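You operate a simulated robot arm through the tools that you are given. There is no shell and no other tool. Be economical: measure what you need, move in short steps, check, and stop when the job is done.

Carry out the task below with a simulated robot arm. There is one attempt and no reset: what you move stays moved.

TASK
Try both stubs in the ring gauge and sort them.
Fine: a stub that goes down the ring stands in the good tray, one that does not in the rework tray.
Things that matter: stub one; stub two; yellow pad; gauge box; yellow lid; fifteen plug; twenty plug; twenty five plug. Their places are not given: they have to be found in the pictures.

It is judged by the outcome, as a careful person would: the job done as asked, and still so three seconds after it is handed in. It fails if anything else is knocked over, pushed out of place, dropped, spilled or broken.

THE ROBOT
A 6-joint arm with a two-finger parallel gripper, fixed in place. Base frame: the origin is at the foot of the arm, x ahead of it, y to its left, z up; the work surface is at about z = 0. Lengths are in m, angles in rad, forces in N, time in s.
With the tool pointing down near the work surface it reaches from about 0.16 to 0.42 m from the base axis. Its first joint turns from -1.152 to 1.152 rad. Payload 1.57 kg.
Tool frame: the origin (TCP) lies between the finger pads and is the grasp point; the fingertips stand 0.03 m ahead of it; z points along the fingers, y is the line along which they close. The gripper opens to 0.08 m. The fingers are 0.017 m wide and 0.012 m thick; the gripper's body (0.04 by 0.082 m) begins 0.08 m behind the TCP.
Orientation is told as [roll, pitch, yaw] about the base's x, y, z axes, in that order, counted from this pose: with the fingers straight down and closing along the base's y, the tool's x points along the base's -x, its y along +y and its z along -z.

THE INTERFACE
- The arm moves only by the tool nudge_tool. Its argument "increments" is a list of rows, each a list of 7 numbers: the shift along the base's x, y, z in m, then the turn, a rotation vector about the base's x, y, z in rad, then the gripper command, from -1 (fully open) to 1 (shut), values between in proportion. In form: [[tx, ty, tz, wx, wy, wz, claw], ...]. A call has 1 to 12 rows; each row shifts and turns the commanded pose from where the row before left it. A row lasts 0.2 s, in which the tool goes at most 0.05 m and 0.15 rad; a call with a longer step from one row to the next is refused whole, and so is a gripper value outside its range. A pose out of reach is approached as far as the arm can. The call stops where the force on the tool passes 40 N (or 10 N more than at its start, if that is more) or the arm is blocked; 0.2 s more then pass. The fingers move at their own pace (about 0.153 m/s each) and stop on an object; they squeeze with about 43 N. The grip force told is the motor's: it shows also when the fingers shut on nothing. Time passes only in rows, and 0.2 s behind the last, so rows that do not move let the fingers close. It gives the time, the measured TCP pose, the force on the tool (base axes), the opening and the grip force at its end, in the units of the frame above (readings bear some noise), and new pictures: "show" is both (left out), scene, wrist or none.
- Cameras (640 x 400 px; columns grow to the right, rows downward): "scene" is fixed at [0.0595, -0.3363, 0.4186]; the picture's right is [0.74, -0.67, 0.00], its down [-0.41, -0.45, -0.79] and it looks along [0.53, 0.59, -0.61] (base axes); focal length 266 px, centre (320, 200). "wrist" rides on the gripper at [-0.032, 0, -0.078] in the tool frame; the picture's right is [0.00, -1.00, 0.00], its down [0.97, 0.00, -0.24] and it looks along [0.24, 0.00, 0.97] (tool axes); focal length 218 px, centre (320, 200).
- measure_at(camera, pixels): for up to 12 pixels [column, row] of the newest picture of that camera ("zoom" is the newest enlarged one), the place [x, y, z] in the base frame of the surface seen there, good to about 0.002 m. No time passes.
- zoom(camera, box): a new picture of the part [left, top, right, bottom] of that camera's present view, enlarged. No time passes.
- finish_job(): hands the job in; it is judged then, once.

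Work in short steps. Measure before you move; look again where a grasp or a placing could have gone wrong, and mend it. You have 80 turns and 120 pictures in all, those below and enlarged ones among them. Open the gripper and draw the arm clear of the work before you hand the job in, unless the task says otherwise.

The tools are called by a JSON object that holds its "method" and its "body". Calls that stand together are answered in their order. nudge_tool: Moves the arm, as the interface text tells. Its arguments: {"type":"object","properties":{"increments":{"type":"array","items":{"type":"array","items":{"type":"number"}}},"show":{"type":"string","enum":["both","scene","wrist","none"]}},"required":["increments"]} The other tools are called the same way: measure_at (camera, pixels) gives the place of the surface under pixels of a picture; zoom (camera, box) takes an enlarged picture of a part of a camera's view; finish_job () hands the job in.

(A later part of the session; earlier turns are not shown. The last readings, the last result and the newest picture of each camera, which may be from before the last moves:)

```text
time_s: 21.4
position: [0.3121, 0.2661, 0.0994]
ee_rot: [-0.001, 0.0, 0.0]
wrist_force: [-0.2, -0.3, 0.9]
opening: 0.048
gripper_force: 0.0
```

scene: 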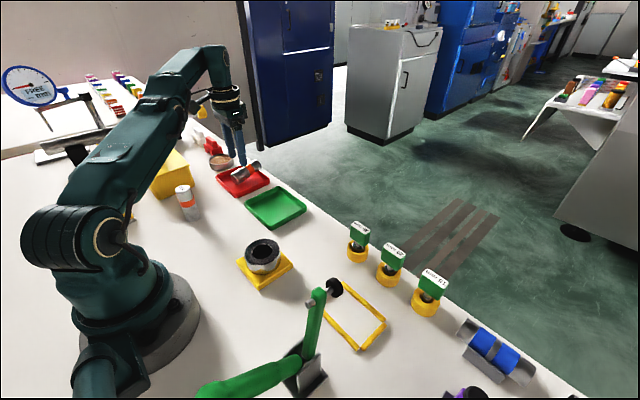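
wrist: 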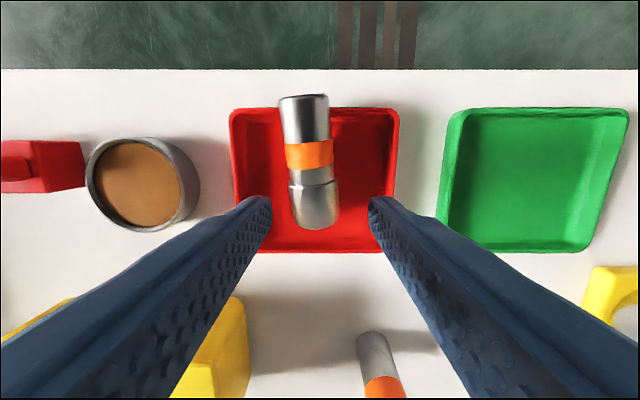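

Reachable. Stub two stands near the space I'll need for erecting stub one, so I'll gauge and sort stub two first. I'll rise and move over it.

{"method": "nudge_tool", "body": {"increments": [[-0.005, 0, 0.03, 0, 0, 0, -0.4], [-0.02, -0.005, 0.03, 0, 0, 0, -0.6], [-0.03, -0.01, 0.02, 0, 0, 0, -0.6], [-0.035, -0.012, 0, 0, 0, 0, -0.6], [-0.035, -0.013, 0, 0, 0, 0, -0.6], [-0.034, -0.014, 0, 0, 0, 0, -0.6], [0, 0, 0, 0, 0, 0, -0.6]]}}

```text
time_s: 23.0
position: [0.1495, 0.2096, 0.1813]
ee_rot: [0.001, -0.001, -0.001]
wrist_force: [-0.1, 0.8, -0.4]
opening: 0.0641
gripper_force: 0.0
out of reach, approached as far as the arm can: row 1
```

scene: 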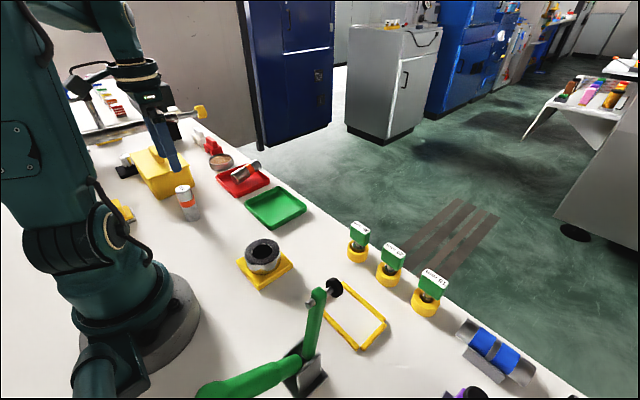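
wrist: 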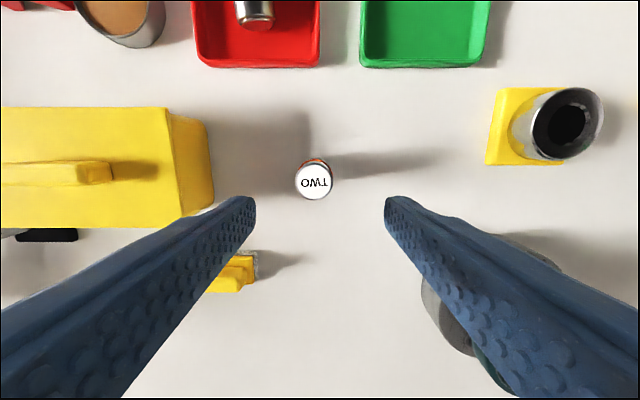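

{"method": "measure_at", "body": {"camera": "wrist", "pixels": [[298, 180], [330, 180], [314, 164], [314, 196], [314, 180], [214, 170], [212, 205], [172, 110], [185, 216], [253, 280]]}}

```text
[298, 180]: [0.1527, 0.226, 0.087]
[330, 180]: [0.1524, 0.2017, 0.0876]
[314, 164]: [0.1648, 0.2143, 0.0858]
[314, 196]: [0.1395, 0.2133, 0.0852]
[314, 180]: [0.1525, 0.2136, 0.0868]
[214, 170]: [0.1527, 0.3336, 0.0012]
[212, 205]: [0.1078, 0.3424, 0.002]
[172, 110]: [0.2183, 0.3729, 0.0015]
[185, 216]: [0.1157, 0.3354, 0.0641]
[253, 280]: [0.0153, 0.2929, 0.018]
```

{"method": "nudge_tool", "body": {"increments": [[0.0025, 0.0037, -0.03, 0, 0, 0, -0.6], [0, 0, -0.04, 0, 0, 0, -0.6], [0, 0, -0.03, 0, 0, 0, -0.6], [0, 0, -0.013, 0, 0, 0, -0.6], [0, 0, 0, 0, 0, 0, 0], [0, 0, 0, 0, 0, 0, 1], [0, 0, 0, 0, 0, 0, 1], [0, 0, 0, 0, 0, 0, 1]], "show": "wrist"}}

{"method": "measure_at", "body": {"camera": "wrist", "pixels": [[284, 240], [356, 240], [320, 205], [320, 275], [320, 240]]}}

```text
time_s: 24.8
position: [0.1527, 0.2122, 0.0637]
ee_rot: [-0.001, 0.0, 0.0]
wrist_force: [0.0, -0.1, 0.4]
opening: 0.03
gripper_force: 38.4
```

wrist: 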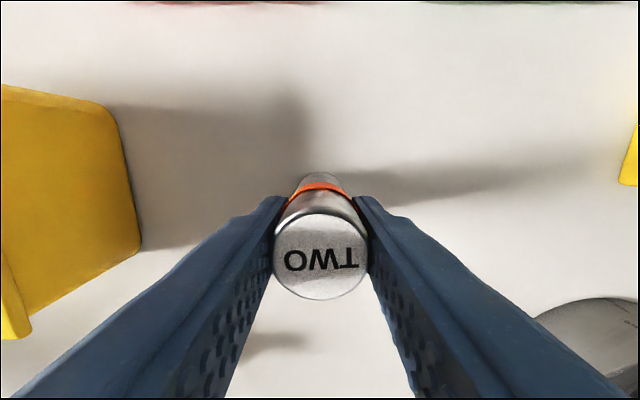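

```text
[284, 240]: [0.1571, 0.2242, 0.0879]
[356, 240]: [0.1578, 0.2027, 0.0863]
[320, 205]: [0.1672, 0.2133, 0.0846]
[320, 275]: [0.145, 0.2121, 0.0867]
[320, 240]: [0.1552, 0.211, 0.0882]
```

Stub two is held (0.030). I'll lift and carry it smoothly over the ring.

{"method": "nudge_tool", "body": {"increments": [[0, 0, 0.03, 0, 0, 0, 1], [0, 0, 0.035, 0, 0, 0, 1], [0.006, -0.02, 0.025, 0, 0, 0, 1], [0.008, -0.03, 0, 0, 0, 0, 1], [0.008, -0.035, 0, 0, 0, 0, 1], [0.007, -0.035, 0, 0, 0, 0, 1], [0.006, -0.035, 0, 0, 0, 0, 1], [0.006, -0.035, 0, 0, 0, 0, 1], [0.004, -0.028, 0, 0, 0, 0, 1], [0.002, -0.015, 0, 0, 0, 0, 1], [0, 0, 0, 0, 0, 0, 1], [0, 0, -0.02, 0, 0, 0, 1]]}}

{"method": "zoom", "body": {"camera": "scene", "box": [220, 180, 310, 290]}}

```text
time_s: 27.4
position: [0.2001, -0.0208, 0.1362]
ee_rot: [0.0, 0.0, 0.001]
wrist_force: [0.1, 0.7, -1.7]
opening: 0.0298
gripper_force: 39.6
```

scene: 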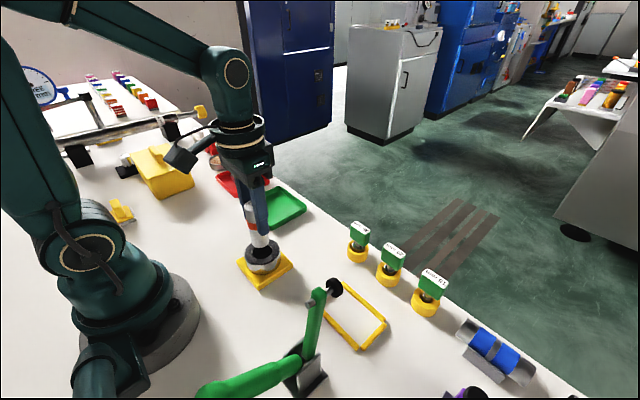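
wrist: 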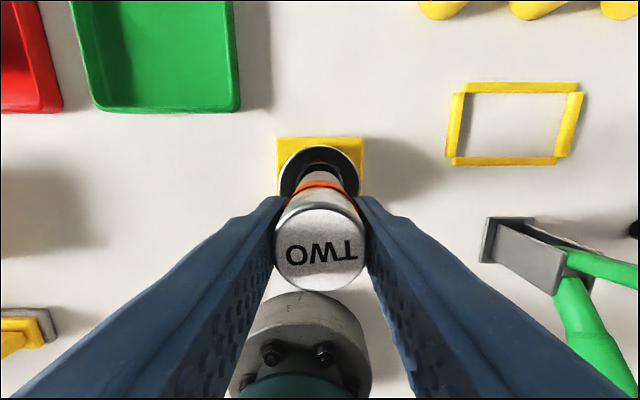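

```text
3.64 times, centred on (265, 235) of scene
```

zoom: 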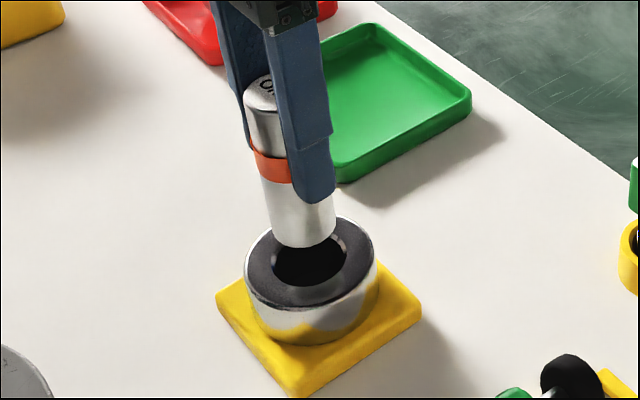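

{"method": "nudge_tool", "body": {"increments": [[-0.0006, 0.0002, -0.01, 0, 0, 0, 1], [0, 0, -0.008, 0, 0, 0, 1], [0, 0, -0.003, 0, 0, 0, 1], [0, 0, -0.002, 0, 0, 0, 1], [0, 0, -0.002, 0, 0, 0, 1], [0, 0, -0.002, 0, 0, 0, 1], [0, 0, -0.002, 0, 0, 0, 1], [0, 0, -0.002, 0, 0, 0, 1], [0, 0, -0.002, 0, 0, 0, 1]], "show": "scene"}}

{"method": "zoom", "body": {"camera": "scene", "box": [235, 205, 290, 285]}}

```text
time_s: 29.4
position: [0.199, -0.0185, 0.1027]
ee_rot: [-0.001, 0.0, 0.001]
wrist_force: [0.5, -0.1, -1.2]
opening: 0.03
gripper_force: 39.3
```

scene: 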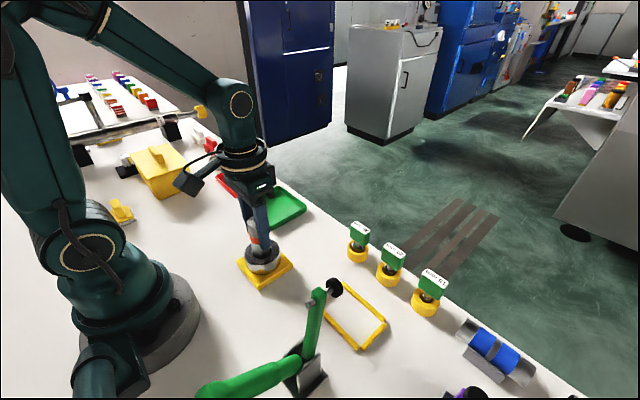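

```text
5.00 times, centred on (262, 245) of scene
```

zoom: 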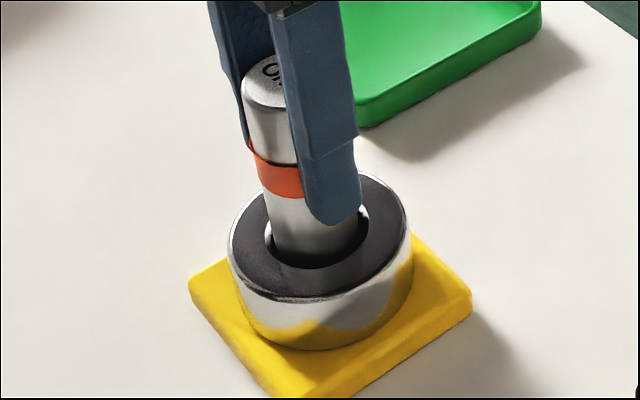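

Stub two is 8–9 mm into the ring with no resistance. I'll continue down.

{"method": "nudge_tool", "body": {"increments": [[0, -0.0005, -0.003, 0, 0, 0, 1], [0, 0, -0.003, 0, 0, 0, 1], [0, 0, -0.003, 0, 0, 0, 1], [0, 0, -0.003, 0, 0, 0, 1], [0, 0, -0.002, 0, 0, 0, 1], [0, 0, -0.002, 0, 0, 0, 1]], "show": "scene"}}

{"method": "zoom", "body": {"camera": "scene", "box": [235, 205, 290, 285]}}

```text
time_s: 30.8
position: [0.1996, -0.0205, 0.0869]
ee_rot: [0.0, -0.001, -0.001]
wrist_force: [-0.7, 0.2, -1.0]
opening: 0.03
gripper_force: 39.2
```

scene: 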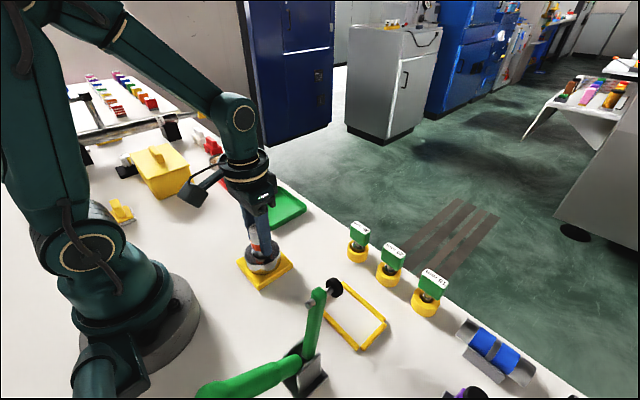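

```text
5.00 times, centred on (262, 245) of scene
```

zoom: 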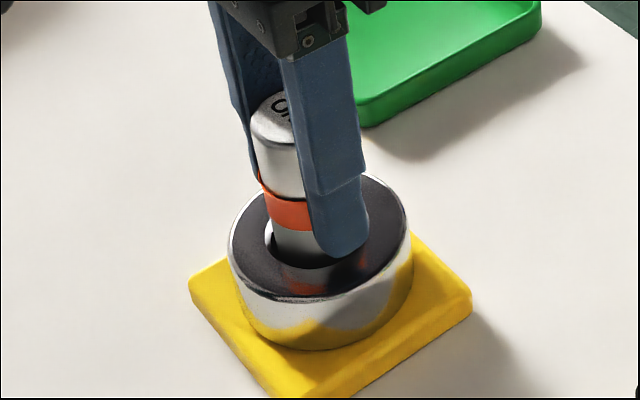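

Stub two goes down the ring freely, so it's good. I'll lift straight out and carry it gently to the green tray.

{"method": "nudge_tool", "body": {"increments": [[0, 0, 0.01, 0, 0, 0, 1], [0, 0, 0.02, 0, 0, 0, 1], [0, 0, 0.025, 0, 0, 0, 1], [0, 0, 0.02, 0, 0, 0, 1], [0.015, 0.018, 0, 0, 0, 0, 1], [0.022, 0.027, 0, 0, 0, 0, 1], [0.025, 0.03, 0, 0, 0, 0, 1], [0.023, 0.027, 0, 0, 0, 0, 1], [0.017, 0.02, 0, 0, 0, 0, 1], [0.008, 0.0085, 0, 0, 0, 0, 1], [0, 0, -0.02, 0, 0, 0, 1], [0, 0, -0.02, 0, 0, 0, 1]]}}

```text
time_s: 33.4
position: [0.3081, 0.1093, 0.12]
ee_rot: [0.0, -0.001, 0.002]
wrist_force: [-0.5, -0.1, -0.7]
opening: 0.0299
gripper_force: 39.8
```

scene: 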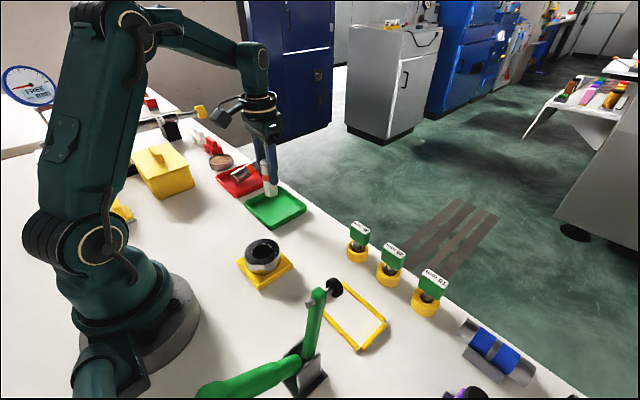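
wrist: 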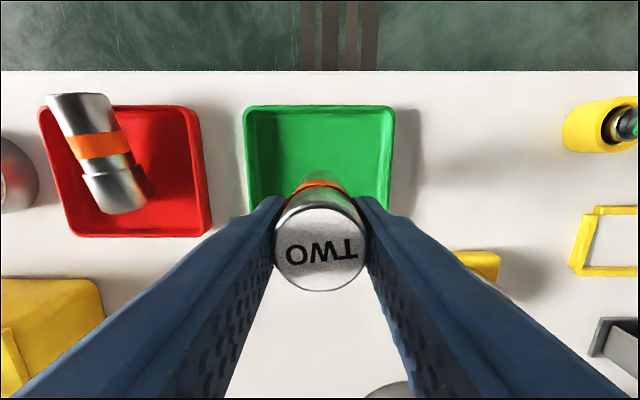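

{"method": "nudge_tool", "body": {"increments": [[0.004, 0, -0.02, 0, 0, 0, 1], [0, 0, -0.02, 0, 0, 0, 1], [0, 0, -0.006, 0, 0, 0, 1], [0, 0, -0.002, 0, 0, 0, 1], [0, 0, -0.002, 0, 0, 0, 1], [0, 0, -0.0015, 0, 0, 0, 1]]}}

{"method": "zoom", "body": {"camera": "scene", "box": [210, 130, 320, 240]}}

```text
time_s: 34.8
position: [0.3139, 0.1094, 0.0714]
ee_rot: [0.002, -0.003, 0.001]
wrist_force: [-7.1, -3.3, 30.1]
opening: 0.0303
gripper_force: 39.4
```

scene: 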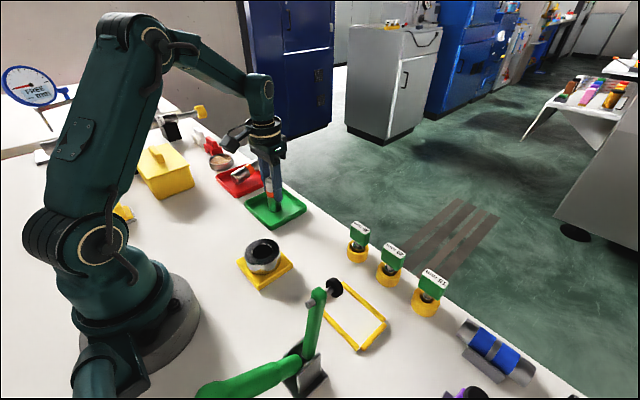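
wrist: 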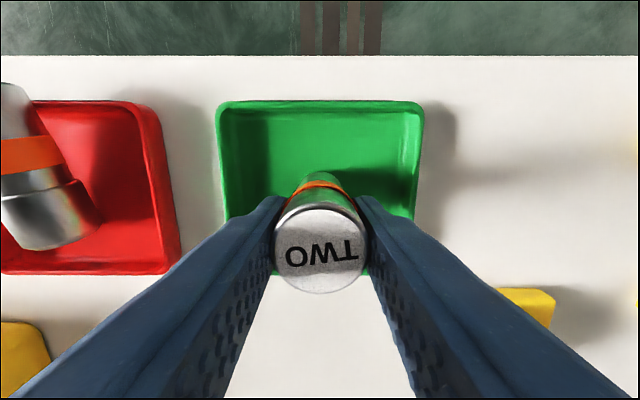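

```text
3.64 times, centred on (265, 185) of scene
```

zoom: 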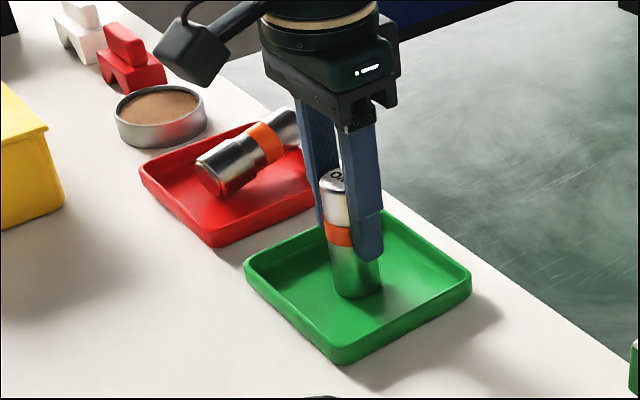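

The stub is on the tray floor. I'll relax slightly, open gently, and rise.

{"method": "nudge_tool", "body": {"increments": [[0, 0, 0.0015, 0, 0, 0, 1], [0, 0, 0, 0, 0, 0, 0.15], [0, 0, 0, 0, 0, 0, -0.2], [0, 0, 0, 0, 0, 0, -0.4], [0, 0, 0.02, 0, 0, 0, -0.4], [0, 0, 0.04, 0, 0, 0, -0.4], [0, 0, 0.04, 0, 0, 0, -0.4], [0, 0, 0.02, 0, 0, 0, -0.4]]}}

{"method": "zoom", "body": {"camera": "scene", "box": [200, 130, 320, 240]}}

```text
time_s: 36.6
position: [0.3118, 0.1112, 0.1917]
ee_rot: [0.001, -0.001, 0.0]
wrist_force: [0.5, -0.4, 0.5]
opening: 0.056
gripper_force: 0.0
```

scene: 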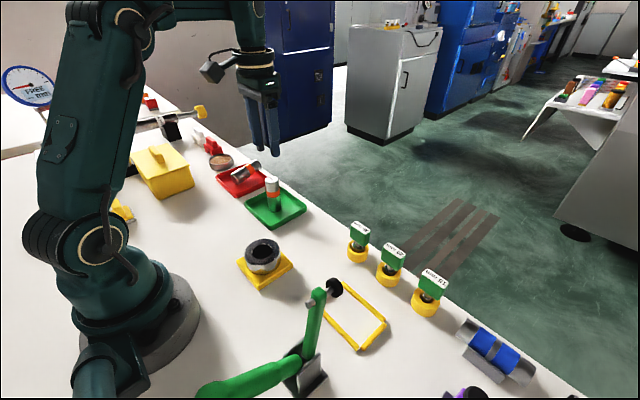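
wrist: 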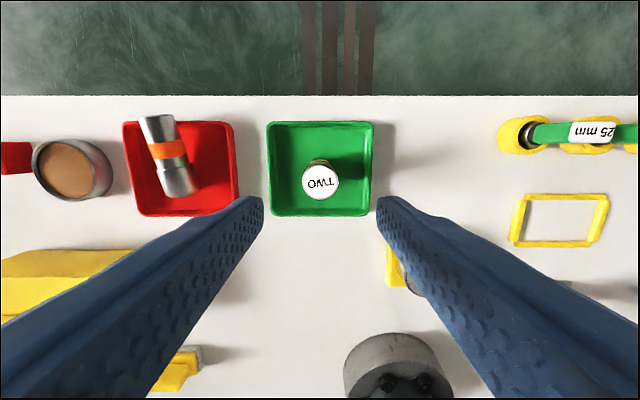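

```text
3.64 times, centred on (260, 185) of scene
```

zoom: 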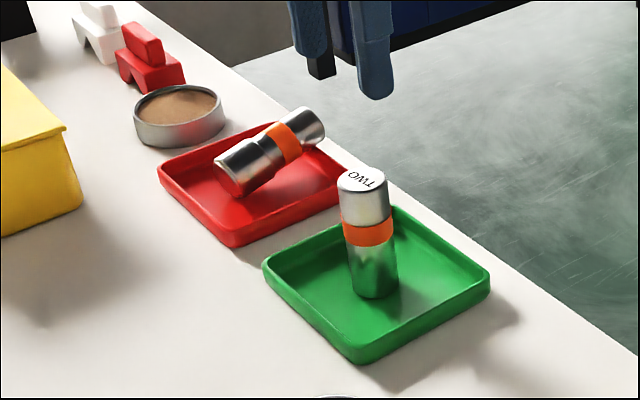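

Stub two stands in the green tray. Now stub one: I'll grip its foot from above, then lay it on open table where there's room to turn it upright.

{"method": "nudge_tool", "body": {"increments": [[-0.012, 0.035, -0.01, 0, 0, 0, -0.2], [-0.01, 0.045, -0.015, 0, 0, 0, -0.2], [-0.005, 0.045, -0.015, 0, 0, 0, -0.2], [0, 0.025, -0.02, 0, 0, 0, -0.2], [0.01, 0.007, -0.03, 0, 0, 0, -0.2], [0.008, 0, -0.01, 0, 0, 0, -0.2], [0, 0, 0, 0, 0, 0, -0.2]], "show": "wrist"}}

{"method": "measure_at", "body": {"camera": "wrist", "pixels": [[300, 130], [308, 170], [310, 200], [312, 220]]}}

```text
time_s: 38.2
position: [0.3039, 0.269, 0.0899]
ee_rot: [-0.001, 0.001, 0.0]
wrist_force: [0.9, 0.5, -0.3]
opening: 0.0479
gripper_force: 0.1
```

wrist: 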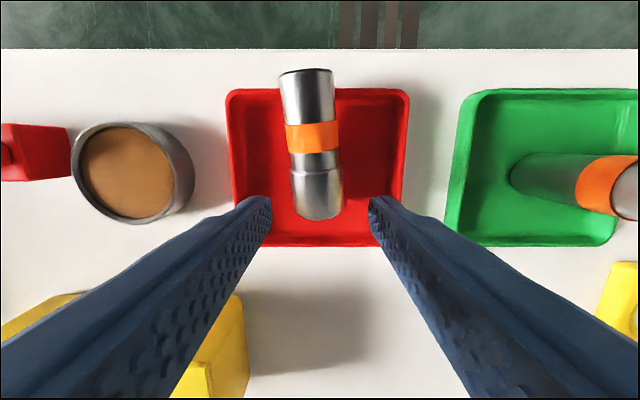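

```text
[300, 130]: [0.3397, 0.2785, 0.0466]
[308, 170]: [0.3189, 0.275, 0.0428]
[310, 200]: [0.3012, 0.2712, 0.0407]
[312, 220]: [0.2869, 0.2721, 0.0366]
```

{"method": "nudge_tool", "body": {"increments": [[0, 0.0015, -0.02, 0, 0, 0, -0.2], [0, 0, -0.02, 0, 0, 0, -0.2], [0, 0, -0.009, 0, 0, 0, -0.2], [0, 0, 0, 0, 0, 0, 0.1], [0, 0, 0, 0, 0, 0, 1], [0, 0, 0, 0, 0, 0, 1], [0, 0, 0, 0, 0, 0, 1]], "show": "wrist"}}

```text
time_s: 39.8
position: [0.3034, 0.2688, 0.0433]
ee_rot: [0.0, -0.001, -0.001]
wrist_force: [0.4, -0.6, -0.5]
opening: 0.0339
gripper_force: 41.8
```

wrist: 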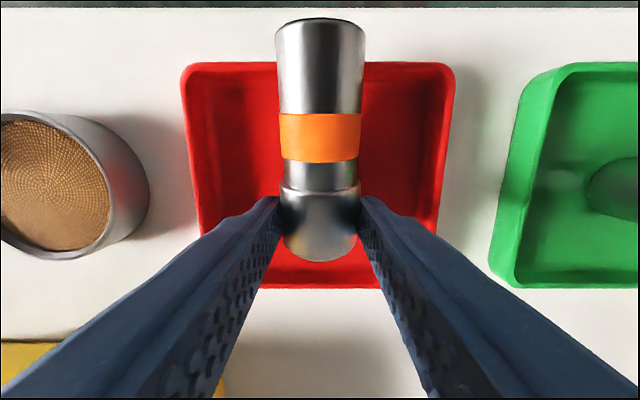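

Gripped at the foot (0.034). I'll lift gently, draw inward, and turn the axis radial.

{"method": "nudge_tool", "body": {"increments": [[0, 0, 0.012, 0, 0, 0, 1], [-0.005, -0.004, 0.02, 0, 0, 0, 1], [-0.012, -0.011, 0.02, 0, 0, 0, 1], [-0.015, -0.013, 0.015, 0, 0, 0, 1], [-0.02, -0.018, 0, 0, 0, 0.08, 1], [-0.022, -0.02, 0, 0, 0, 0.12, 1], [-0.022, -0.02, 0, 0, 0, 0.14, 1], [-0.02, -0.018, 0, 0, 0, 0.14, 1], [-0.015, -0.013, 0, 0, 0, 0.12, 1], [-0.005, -0.003, 0, 0, 0, 0.07, 1], [0, 0, 0, 0, 0, 0, 1]]}}

{"method": "zoom", "body": {"camera": "scene", "box": [140, 120, 280, 260]}}

```text
time_s: 42.2
position: [0.1687, 0.1481, 0.1086]
ee_rot: [-0.002, 0.002, 0.672]
wrist_force: [-0.7, 0.1, -1.3]
opening: 0.0339
gripper_force: 41.9
```

scene: 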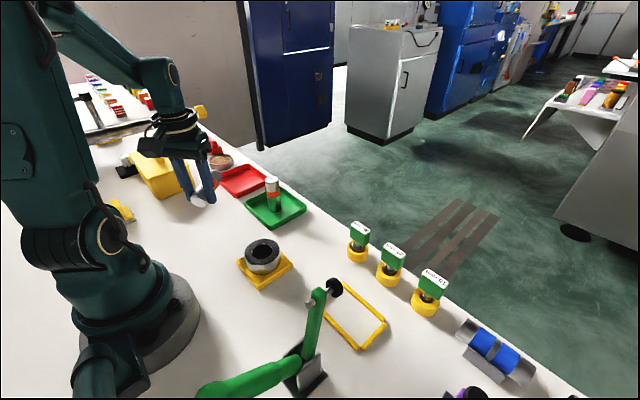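
wrist: 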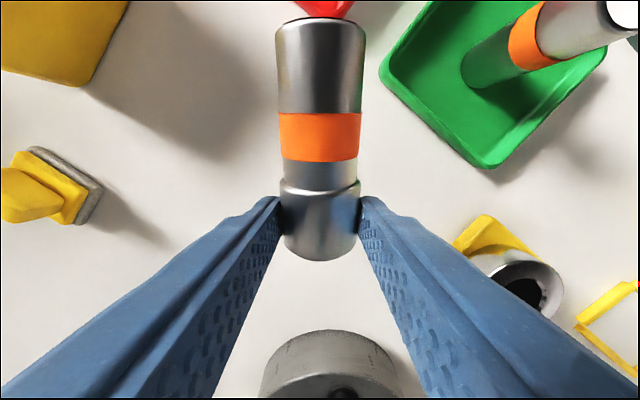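

```text
2.86 times, centred on (210, 190) of scene
```

zoom: 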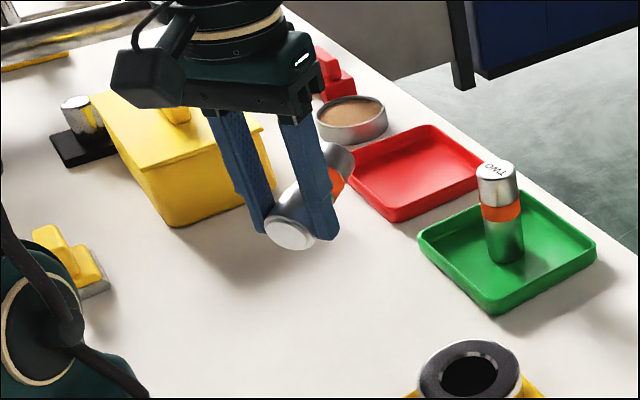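

Held securely. I'll level the stub (+0.15 rad about the tangential axis) and lower it onto the open table.

{"method": "nudge_tool", "body": {"increments": [[0, 0, -0.02, -0.047, 0.059, 0, 1], [0, 0, -0.02, -0.047, 0.059, 0, 1], [0, 0, -0.018, 0, 0, 0, 1], [0, 0, -0.006, 0, 0, 0, 1], [0, 0, 0, 0, 0, 0, 1]]}}

{"method": "zoom", "body": {"camera": "scene", "box": [150, 140, 270, 250]}}

```text
time_s: 43.4
position: [0.1677, 0.15, 0.0449]
ee_rot: [-0.001, 0.149, 0.669]
wrist_force: [-0.5, -0.1, -1.5]
opening: 0.0343
gripper_force: 42.1
```

scene: 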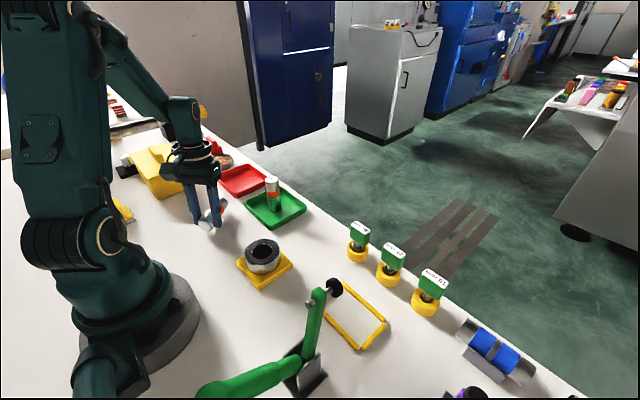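
wrist: 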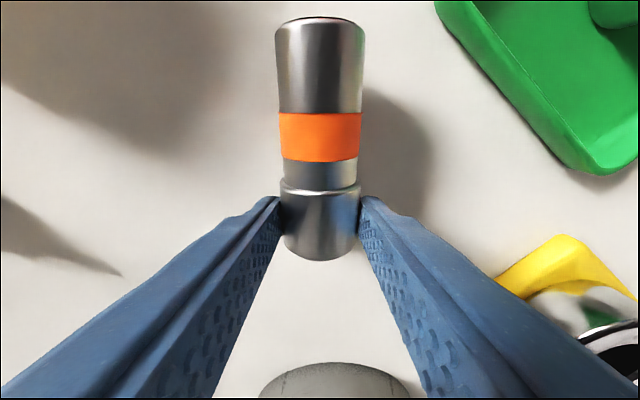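

```text
3.64 times, centred on (210, 195) of scene
```

zoom: 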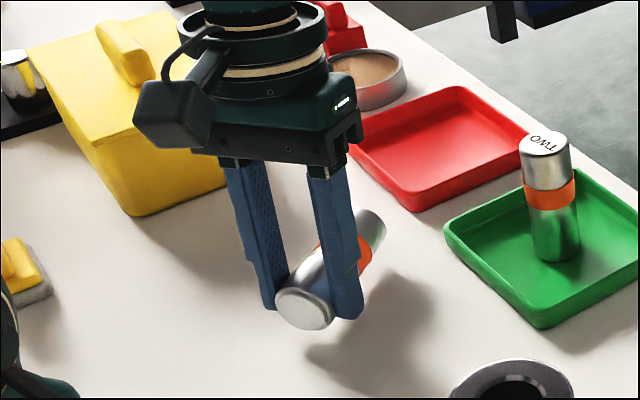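

{"method": "measure_at", "body": {"camera": "wrist", "pixels": [[320, 30], [320, 65], [320, 100], [320, 140], [320, 200], [320, 235], [319, 255]]}}

```text
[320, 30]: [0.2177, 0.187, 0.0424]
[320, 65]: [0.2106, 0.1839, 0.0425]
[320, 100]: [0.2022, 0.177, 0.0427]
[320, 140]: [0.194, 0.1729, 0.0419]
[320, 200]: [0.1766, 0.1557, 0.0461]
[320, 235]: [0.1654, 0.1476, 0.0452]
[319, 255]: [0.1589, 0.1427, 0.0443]
```

The stub is level, with about 11 mm to go. I'll lower to contact and release gently.

{"method": "nudge_tool", "body": {"increments": [[0, 0, -0.006, 0, 0, 0, 1], [0, 0, -0.003, 0, 0, 0, 1], [0, 0, -0.001, 0, 0, 0, 1], [0, 0, -0.001, 0, 0, 0, 1], [0, 0, 0, 0, 0, 0, 1]], "show": "none"}}

```text
time_s: 44.6
position: [0.1685, 0.149, 0.0345]
ee_rot: [0.002, 0.149, 0.669]
wrist_force: [4.5, -1.4, 32.4]
opening: 0.0341
gripper_force: 41.5
```

{"method": "nudge_tool", "body": {"increments": [[0, 0, 0.001, 0, 0, 0, 1], [0, 0, 0, 0, 0, 0, 0.1], [0, 0, 0, 0, 0, 0, 0], [0, 0, 0, 0, 0, 0, -0.2], [0, 0, 0.03, 0, 0, 0, -0.2], [0, 0, 0.04, 0, 0, 0, -0.2], [0, 0, 0, 0, 0, 0, -0.2]]}}

{"method": "measure_at", "body": {"camera": "wrist", "pixels": [[320, 120], [320, 150], [320, 170], [320, 190], [320, 205]]}}

```text
time_s: 46.2
position: [0.1688, 0.1497, 0.105]
ee_rot: [0.001, 0.151, 0.669]
wrist_force: [-0.1, -0.5, 0.1]
opening: 0.0482
gripper_force: 0.0
```

scene: 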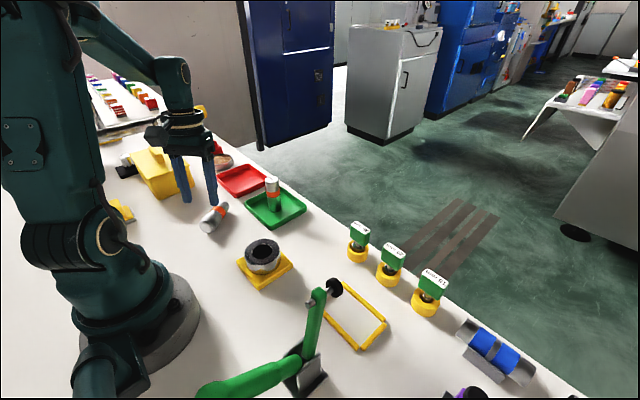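
wrist: 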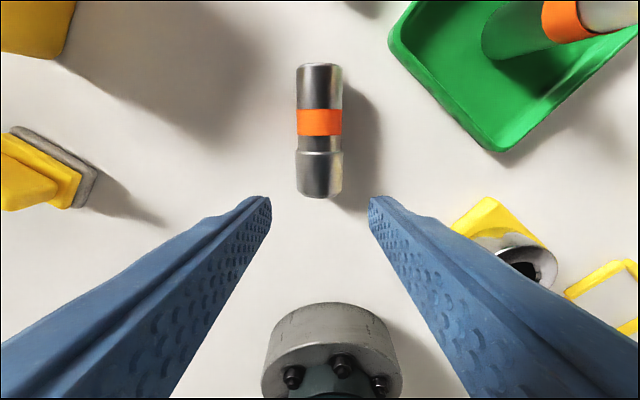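

```text
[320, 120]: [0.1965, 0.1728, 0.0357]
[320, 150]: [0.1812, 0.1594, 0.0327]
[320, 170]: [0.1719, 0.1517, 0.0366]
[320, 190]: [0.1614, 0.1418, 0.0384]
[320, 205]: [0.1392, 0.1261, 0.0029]
```

The stub lies stable, axis radial. I'll pitch the tool inward to 0.44 rad and come over the band (≈(0.195, 0.171)) for the erecting grasp.

{"method": "nudge_tool", "body": {"increments": [[0.016, 0.013, 0.01, -0.09, 0.1137, 0, -0.2], [0.016, 0.0126, 0, -0.09, 0.1137, 0, -0.2], [0, 0, -0.03, 0, 0, 0.03, -0.2], [0, 0, 0, 0, 0, 0, -0.2]]}}

{"method": "zoom", "body": {"camera": "scene", "box": [150, 140, 270, 250]}}

```text
time_s: 47.2
position: [0.2006, 0.1748, 0.085]
ee_rot: [0.001, 0.442, 0.701]
wrist_force: [0.3, -0.8, 0.7]
opening: 0.0481
gripper_force: 0.0
```

scene: 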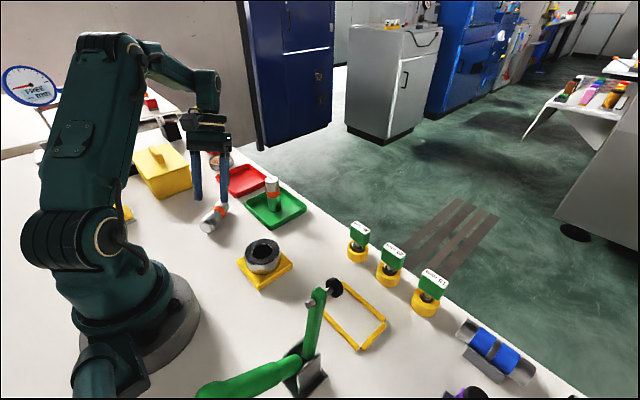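
wrist: 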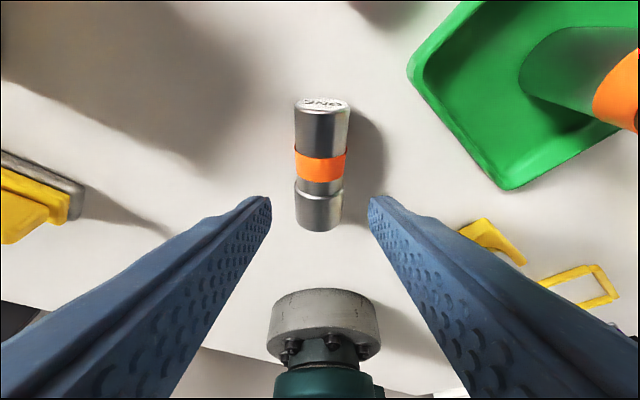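

```text
3.64 times, centred on (210, 195) of scene
```

zoom: 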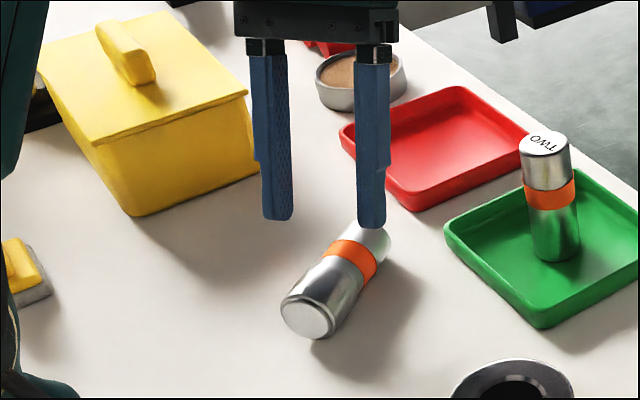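

{"method": "nudge_tool", "body": {"increments": [[0, 0, -0.02, 0, 0, 0, -0.2], [0, 0, -0.018, 0, 0, 0, -0.2], [0, 0, -0.009, 0, 0, 0, -0.2], [0, 0, 0, 0, 0, 0, 0.1], [0, 0, 0, 0, 0, 0, 1], [0, 0, 0, 0, 0, 0, 1], [0, 0, 0, 0, 0, 0, 1]]}}

{"method": "zoom", "body": {"camera": "scene", "box": [150, 140, 270, 250]}}

```text
time_s: 48.8
position: [0.2002, 0.174, 0.0383]
ee_rot: [-0.001, 0.44, 0.7]
wrist_force: [1.1, -0.7, -0.6]
opening: 0.0297
gripper_force: 39.2
```

scene: 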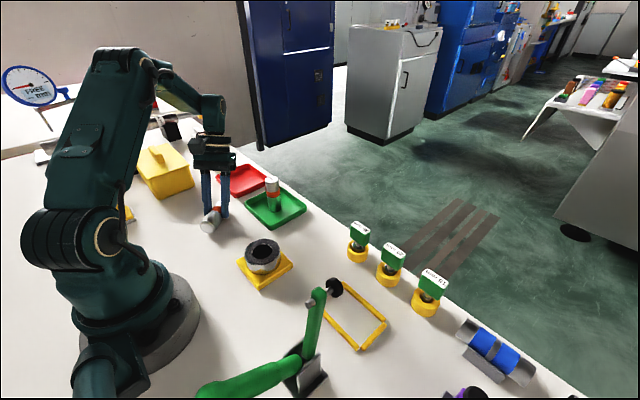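
wrist: 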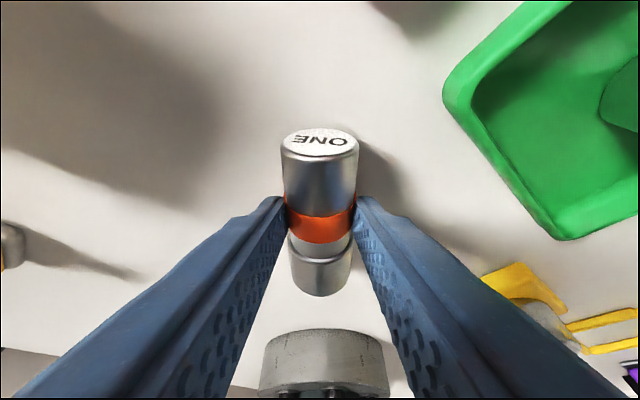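

```text
3.64 times, centred on (210, 195) of scene
```

zoom: 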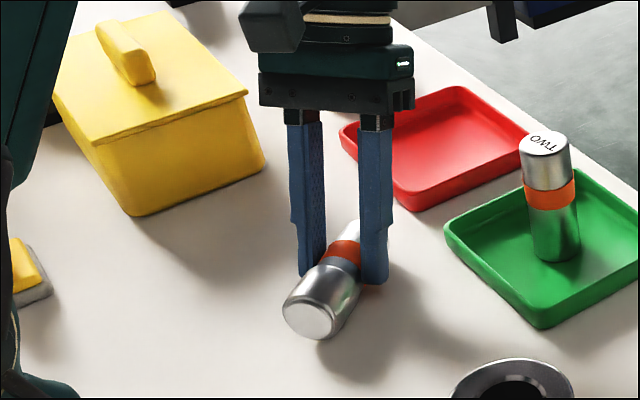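

Firm grip on the band. I'll lift, then rotate upright gradually while moving outward toward the red tray.

{"method": "nudge_tool", "body": {"increments": [[0, 0, 0.02, 0, 0, 0, 1], [0, 0, 0.03, 0, 0, 0, 1], [0, 0, 0.03, 0.06, -0.072, 0, 1], [0.004, 0.0033, 0.02, 0.09, -0.107, 0, 1], [0.008, 0.0067, 0.01, 0.09, -0.107, 0, 1], [0.008, 0.0067, 0, 0.09, -0.107, 0, 1], [0.008, 0.0067, 0, 0.09, -0.107, 0, 1], [0, 0, 0, 0, 0, 0, 1]]}}

```text
time_s: 50.6
position: [0.2274, 0.1985, 0.1489]
ee_rot: [-0.003, -0.215, 0.699]
wrist_force: [0.4, -0.8, -0.7]
opening: 0.0297
gripper_force: 39.2
```

scene: 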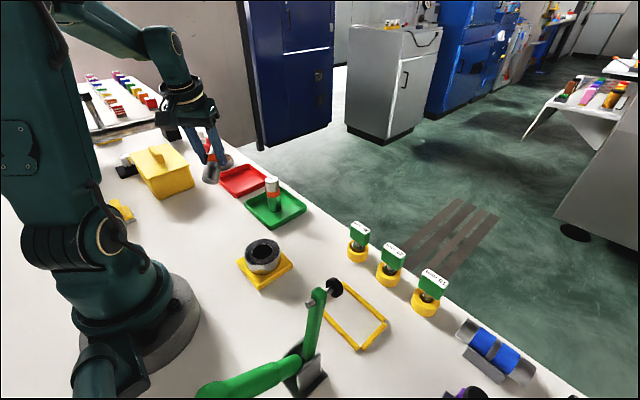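
wrist: 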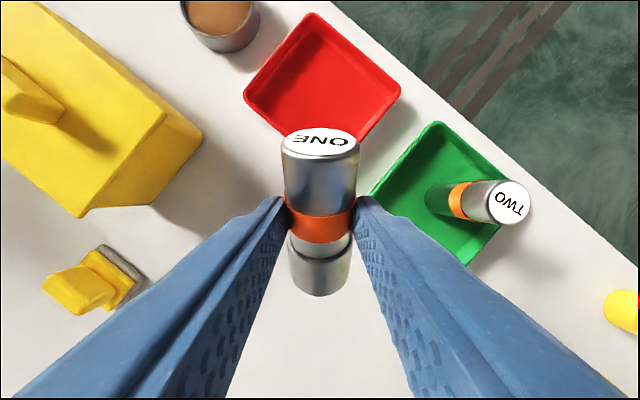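

{"method": "nudge_tool", "body": {"increments": [[0.009, 0.0073, 0, 0.09, -0.107, 0, 1], [0.009, 0.0073, 0, 0.09, -0.107, 0, 1], [0.009, 0.0073, 0, 0.09, -0.107, 0, 1], [0.009, 0.0073, 0, 0.09, -0.107, 0, 1], [0.009, 0.0073, 0, 0.09, -0.107, 0, 1], [0.008, 0.0066, 0, 0.09, -0.107, 0, 1], [0.008, 0.0066, 0, 0.05, -0.059, 0, 1], [0, 0, 0, 0, 0, 0, 1]]}}

{"method": "zoom", "body": {"camera": "scene", "box": [170, 90, 310, 230]}}

```text
time_s: 52.4
position: [0.2795, 0.2485, 0.1659]
ee_rot: [-0.087, -0.861, 0.693]
wrist_force: [-0.2, -0.3, -0.4]
opening: 0.0293
gripper_force: 39.5
out of reach, approached as far as the arm can: row 4, 5, 6
```

scene: 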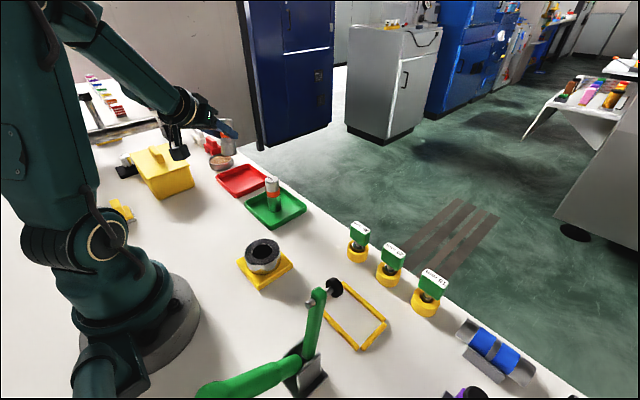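
wrist: 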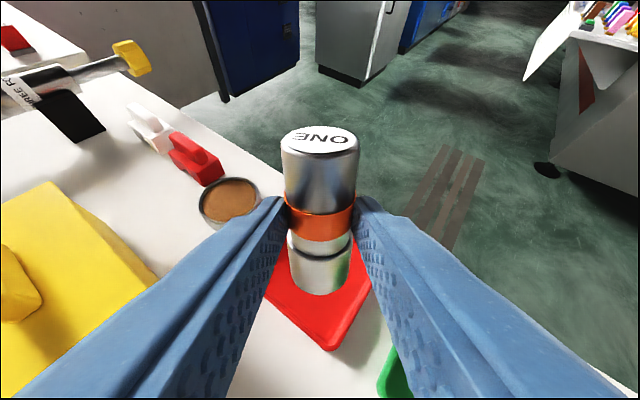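

```text
2.86 times, centred on (240, 160) of scene
```

zoom: 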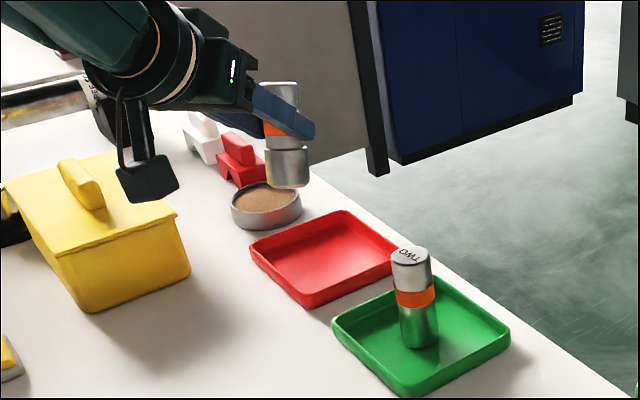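

The arm hit a limit at pitch -0.86 and the stub leans about 15° outward. I'll come lower and slightly inward, correct the small roll, and try rotating further.

{"method": "nudge_tool", "body": {"increments": [[-0.006, -0.008, -0.02, 0, 0, 0, 1], [-0.006, -0.006, -0.02, 0, 0, 0, 1], [0, 0, -0.01, 0.06, -0.07, 0, 1], [0, 0, 0, 0.06, -0.07, 0, 1], [0, 0, 0, 0, 0, 0, 1]]}}

{"method": "zoom", "body": {"camera": "scene", "box": [170, 100, 310, 240]}}

```text
time_s: 53.6
position: [0.2466, 0.2611, 0.1231]
ee_rot: [-0.096, -1.043, 0.703]
wrist_force: [0.8, 1.0, -0.1]
opening: 0.0293
gripper_force: 39.5
out of reach, approached as far as the arm can: row 1, 2, 3, 4
```

scene: 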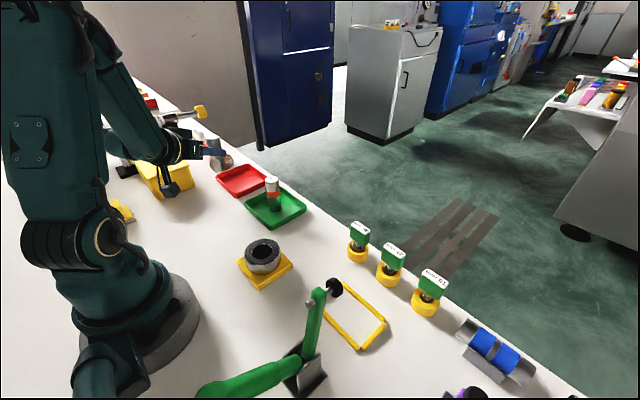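
wrist: 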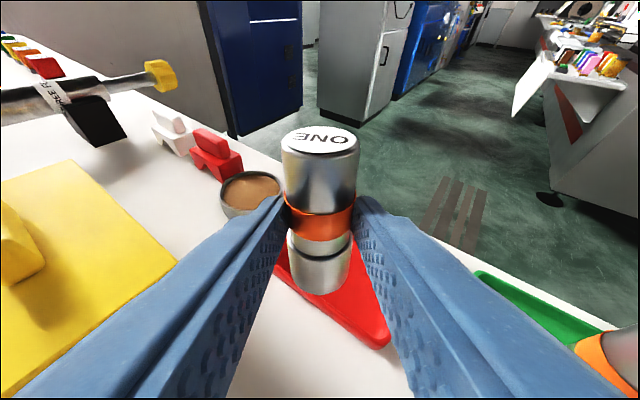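

```text
2.86 times, centred on (240, 170) of scene
```

zoom: 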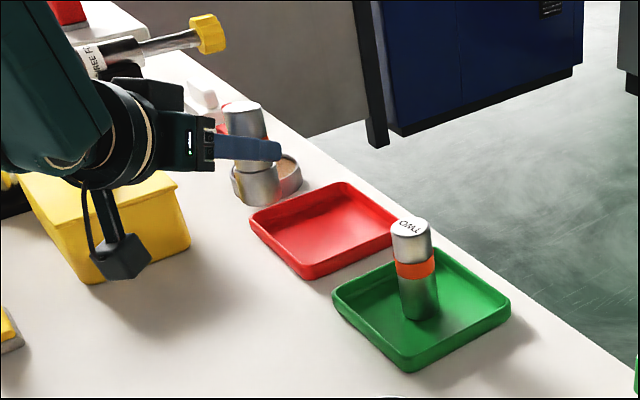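

Now the pitch is -1.04 and the stub is nearly vertical, but it drifted toward +y. I'll move outward/right toward the tray centre in small steps.

{"method": "nudge_tool", "body": {"increments": [[0.012, -0.004, 0, 0, 0, 0, 1], [0.012, -0.004, 0, 0, 0, 0, 1], [0.012, -0.004, 0, 0, 0, 0, 1], [0, 0, 0, 0, 0, 0, 1]]}}

{"method": "zoom", "body": {"camera": "scene", "box": [170, 100, 310, 240]}}

```text
time_s: 54.6
position: [0.2537, 0.2682, 0.1245]
ee_rot: [-0.082, -1.048, 0.688]
wrist_force: [0.1, 0.3, -1.4]
opening: 0.0296
gripper_force: 39.8
out of reach, approached as far as the arm can: row 1, 2, 3
```

scene: 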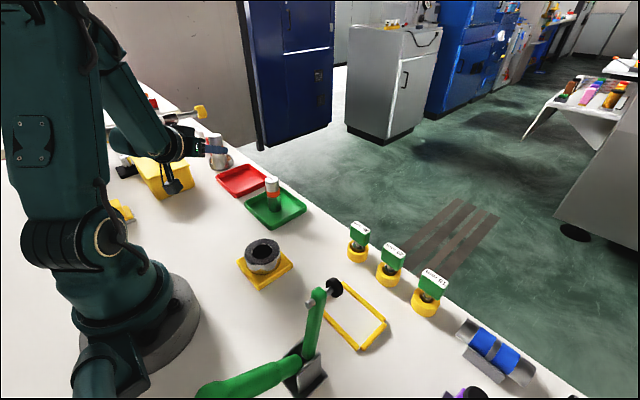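
wrist: 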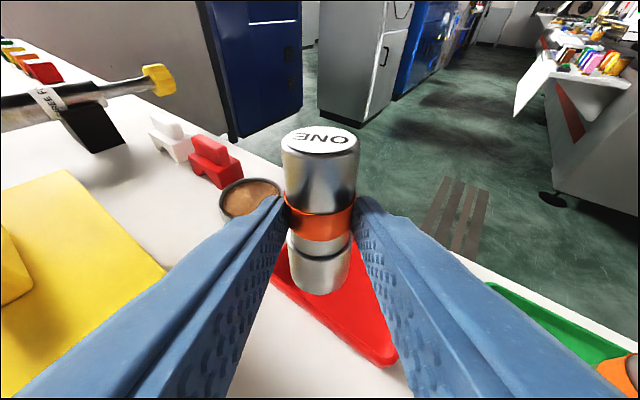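

```text
2.86 times, centred on (240, 170) of scene
```

zoom: 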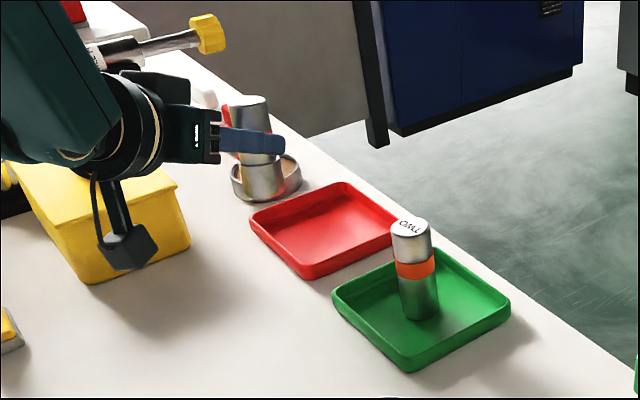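

The wrist can't hold that pitch here, so I need a steeper inward grasp to erect with less outward tilt. I'll go back, lay the stub flat again on the open table, and regrip with more inward pitch.

{"method": "nudge_tool", "body": {"increments": [[-0.002, -0.01, 0.01, -0.089, 0.108, 0, 1], [-0.003, -0.015, 0.01, -0.089, 0.108, 0, 1], [-0.005, -0.015, 0.005, -0.089, 0.108, 0, 1], [-0.006, -0.015, 0, -0.089, 0.108, 0, 1], [-0.008, -0.015, 0, -0.089, 0.108, 0, 1], [-0.008, -0.01, 0, -0.089, 0.108, 0, 1], [-0.008, -0.005, 0, -0.089, 0.108, 0, 1], [-0.008, -0.005, 0, -0.089, 0.108, 0, 1], [-0.005, -0.003, 0, -0.05, 0.06, 0, 1], [0, 0, 0, 0, 0, 0, 1]]}}

```text
time_s: 56.8
position: [0.2296, 0.1955, 0.1599]
ee_rot: [-0.145, -0.104, 0.688]
wrist_force: [0.6, -0.6, -1.2]
opening: 0.0295
gripper_force: 39.2
out of reach, approached as far as the arm can: row 3, 4, 5
```

scene: 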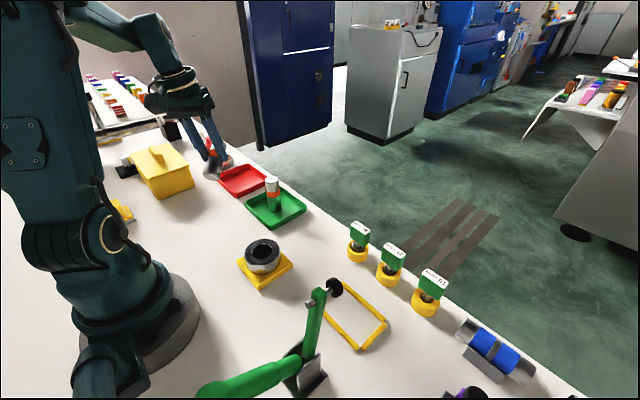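
wrist: 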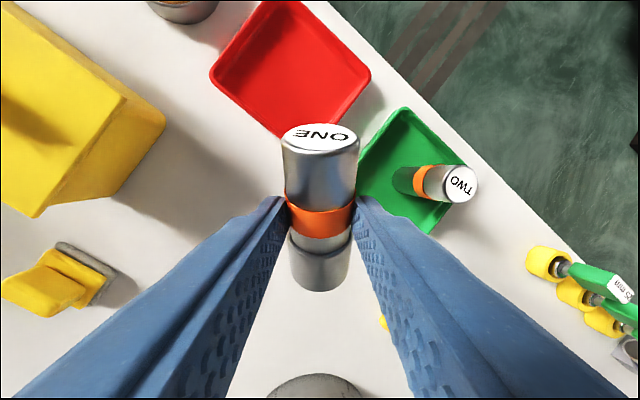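

{"method": "nudge_tool", "body": {"increments": [[0, 0, 0, 0.112, 0.092, 0, 1], [-0.009, -0.007, 0, -0.087, 0.106, 0, 1], [-0.009, -0.007, -0.015, -0.087, 0.106, 0, 1], [-0.009, -0.0075, -0.02, -0.087, 0.106, 0, 1], [-0.002, 0, -0.02, -0.08, 0.097, 0, 1], [0, 0, 0, 0, 0, 0.012, 1], [0, 0, 0, 0, 0, 0, 1]]}}

{"method": "measure_at", "body": {"camera": "wrist", "pixels": [[320, 165], [320, 185], [320, 225], [320, 265], [320, 285]]}}

{"method": "zoom", "body": {"camera": "scene", "box": [150, 130, 270, 250]}}

```text
time_s: 58.4
position: [0.2006, 0.1745, 0.1032]
ee_rot: [-0.01, 0.432, 0.683]
wrist_force: [0.1, 0.0, -0.9]
opening: 0.0296
gripper_force: 38.9
```

scene: 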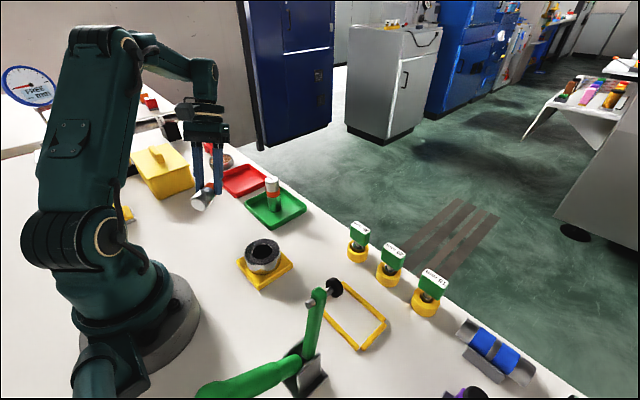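
wrist: 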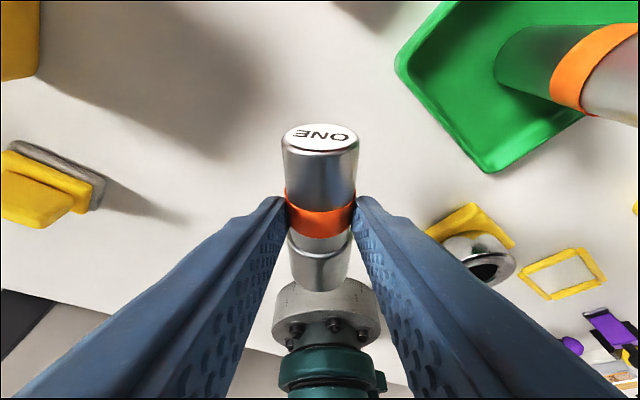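

```text
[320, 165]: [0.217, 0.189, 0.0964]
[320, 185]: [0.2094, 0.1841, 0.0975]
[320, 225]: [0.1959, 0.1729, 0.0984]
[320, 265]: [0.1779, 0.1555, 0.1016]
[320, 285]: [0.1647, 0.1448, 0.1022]
```

```text
3.33 times, centred on (210, 190) of scene
```

zoom: 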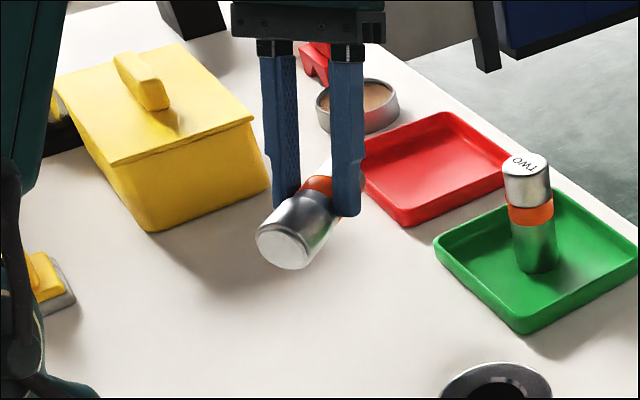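

{"method": "nudge_tool", "body": {"increments": [[0, 0, -0.025, 0, 0, 0, 1], [0, 0, -0.025, 0, 0, 0, 1], [0, 0, -0.01, 0, 0, 0, 1], [0, 0, -0.003, 0, 0, 0, 1], [0, 0, -0.001, 0, 0, 0, 1], [0, 0, -0.001, 0, 0, 0, 1], [0, 0, -0.001, 0, 0, 0, 1]], "show": "none"}}

```text
time_s: 60.0
position: [0.2016, 0.1765, 0.0389]
ee_rot: [-0.009, 0.433, 0.683]
wrist_force: [-0.8, -2.6, 31.4]
opening: 0.0295
gripper_force: 39.2
```

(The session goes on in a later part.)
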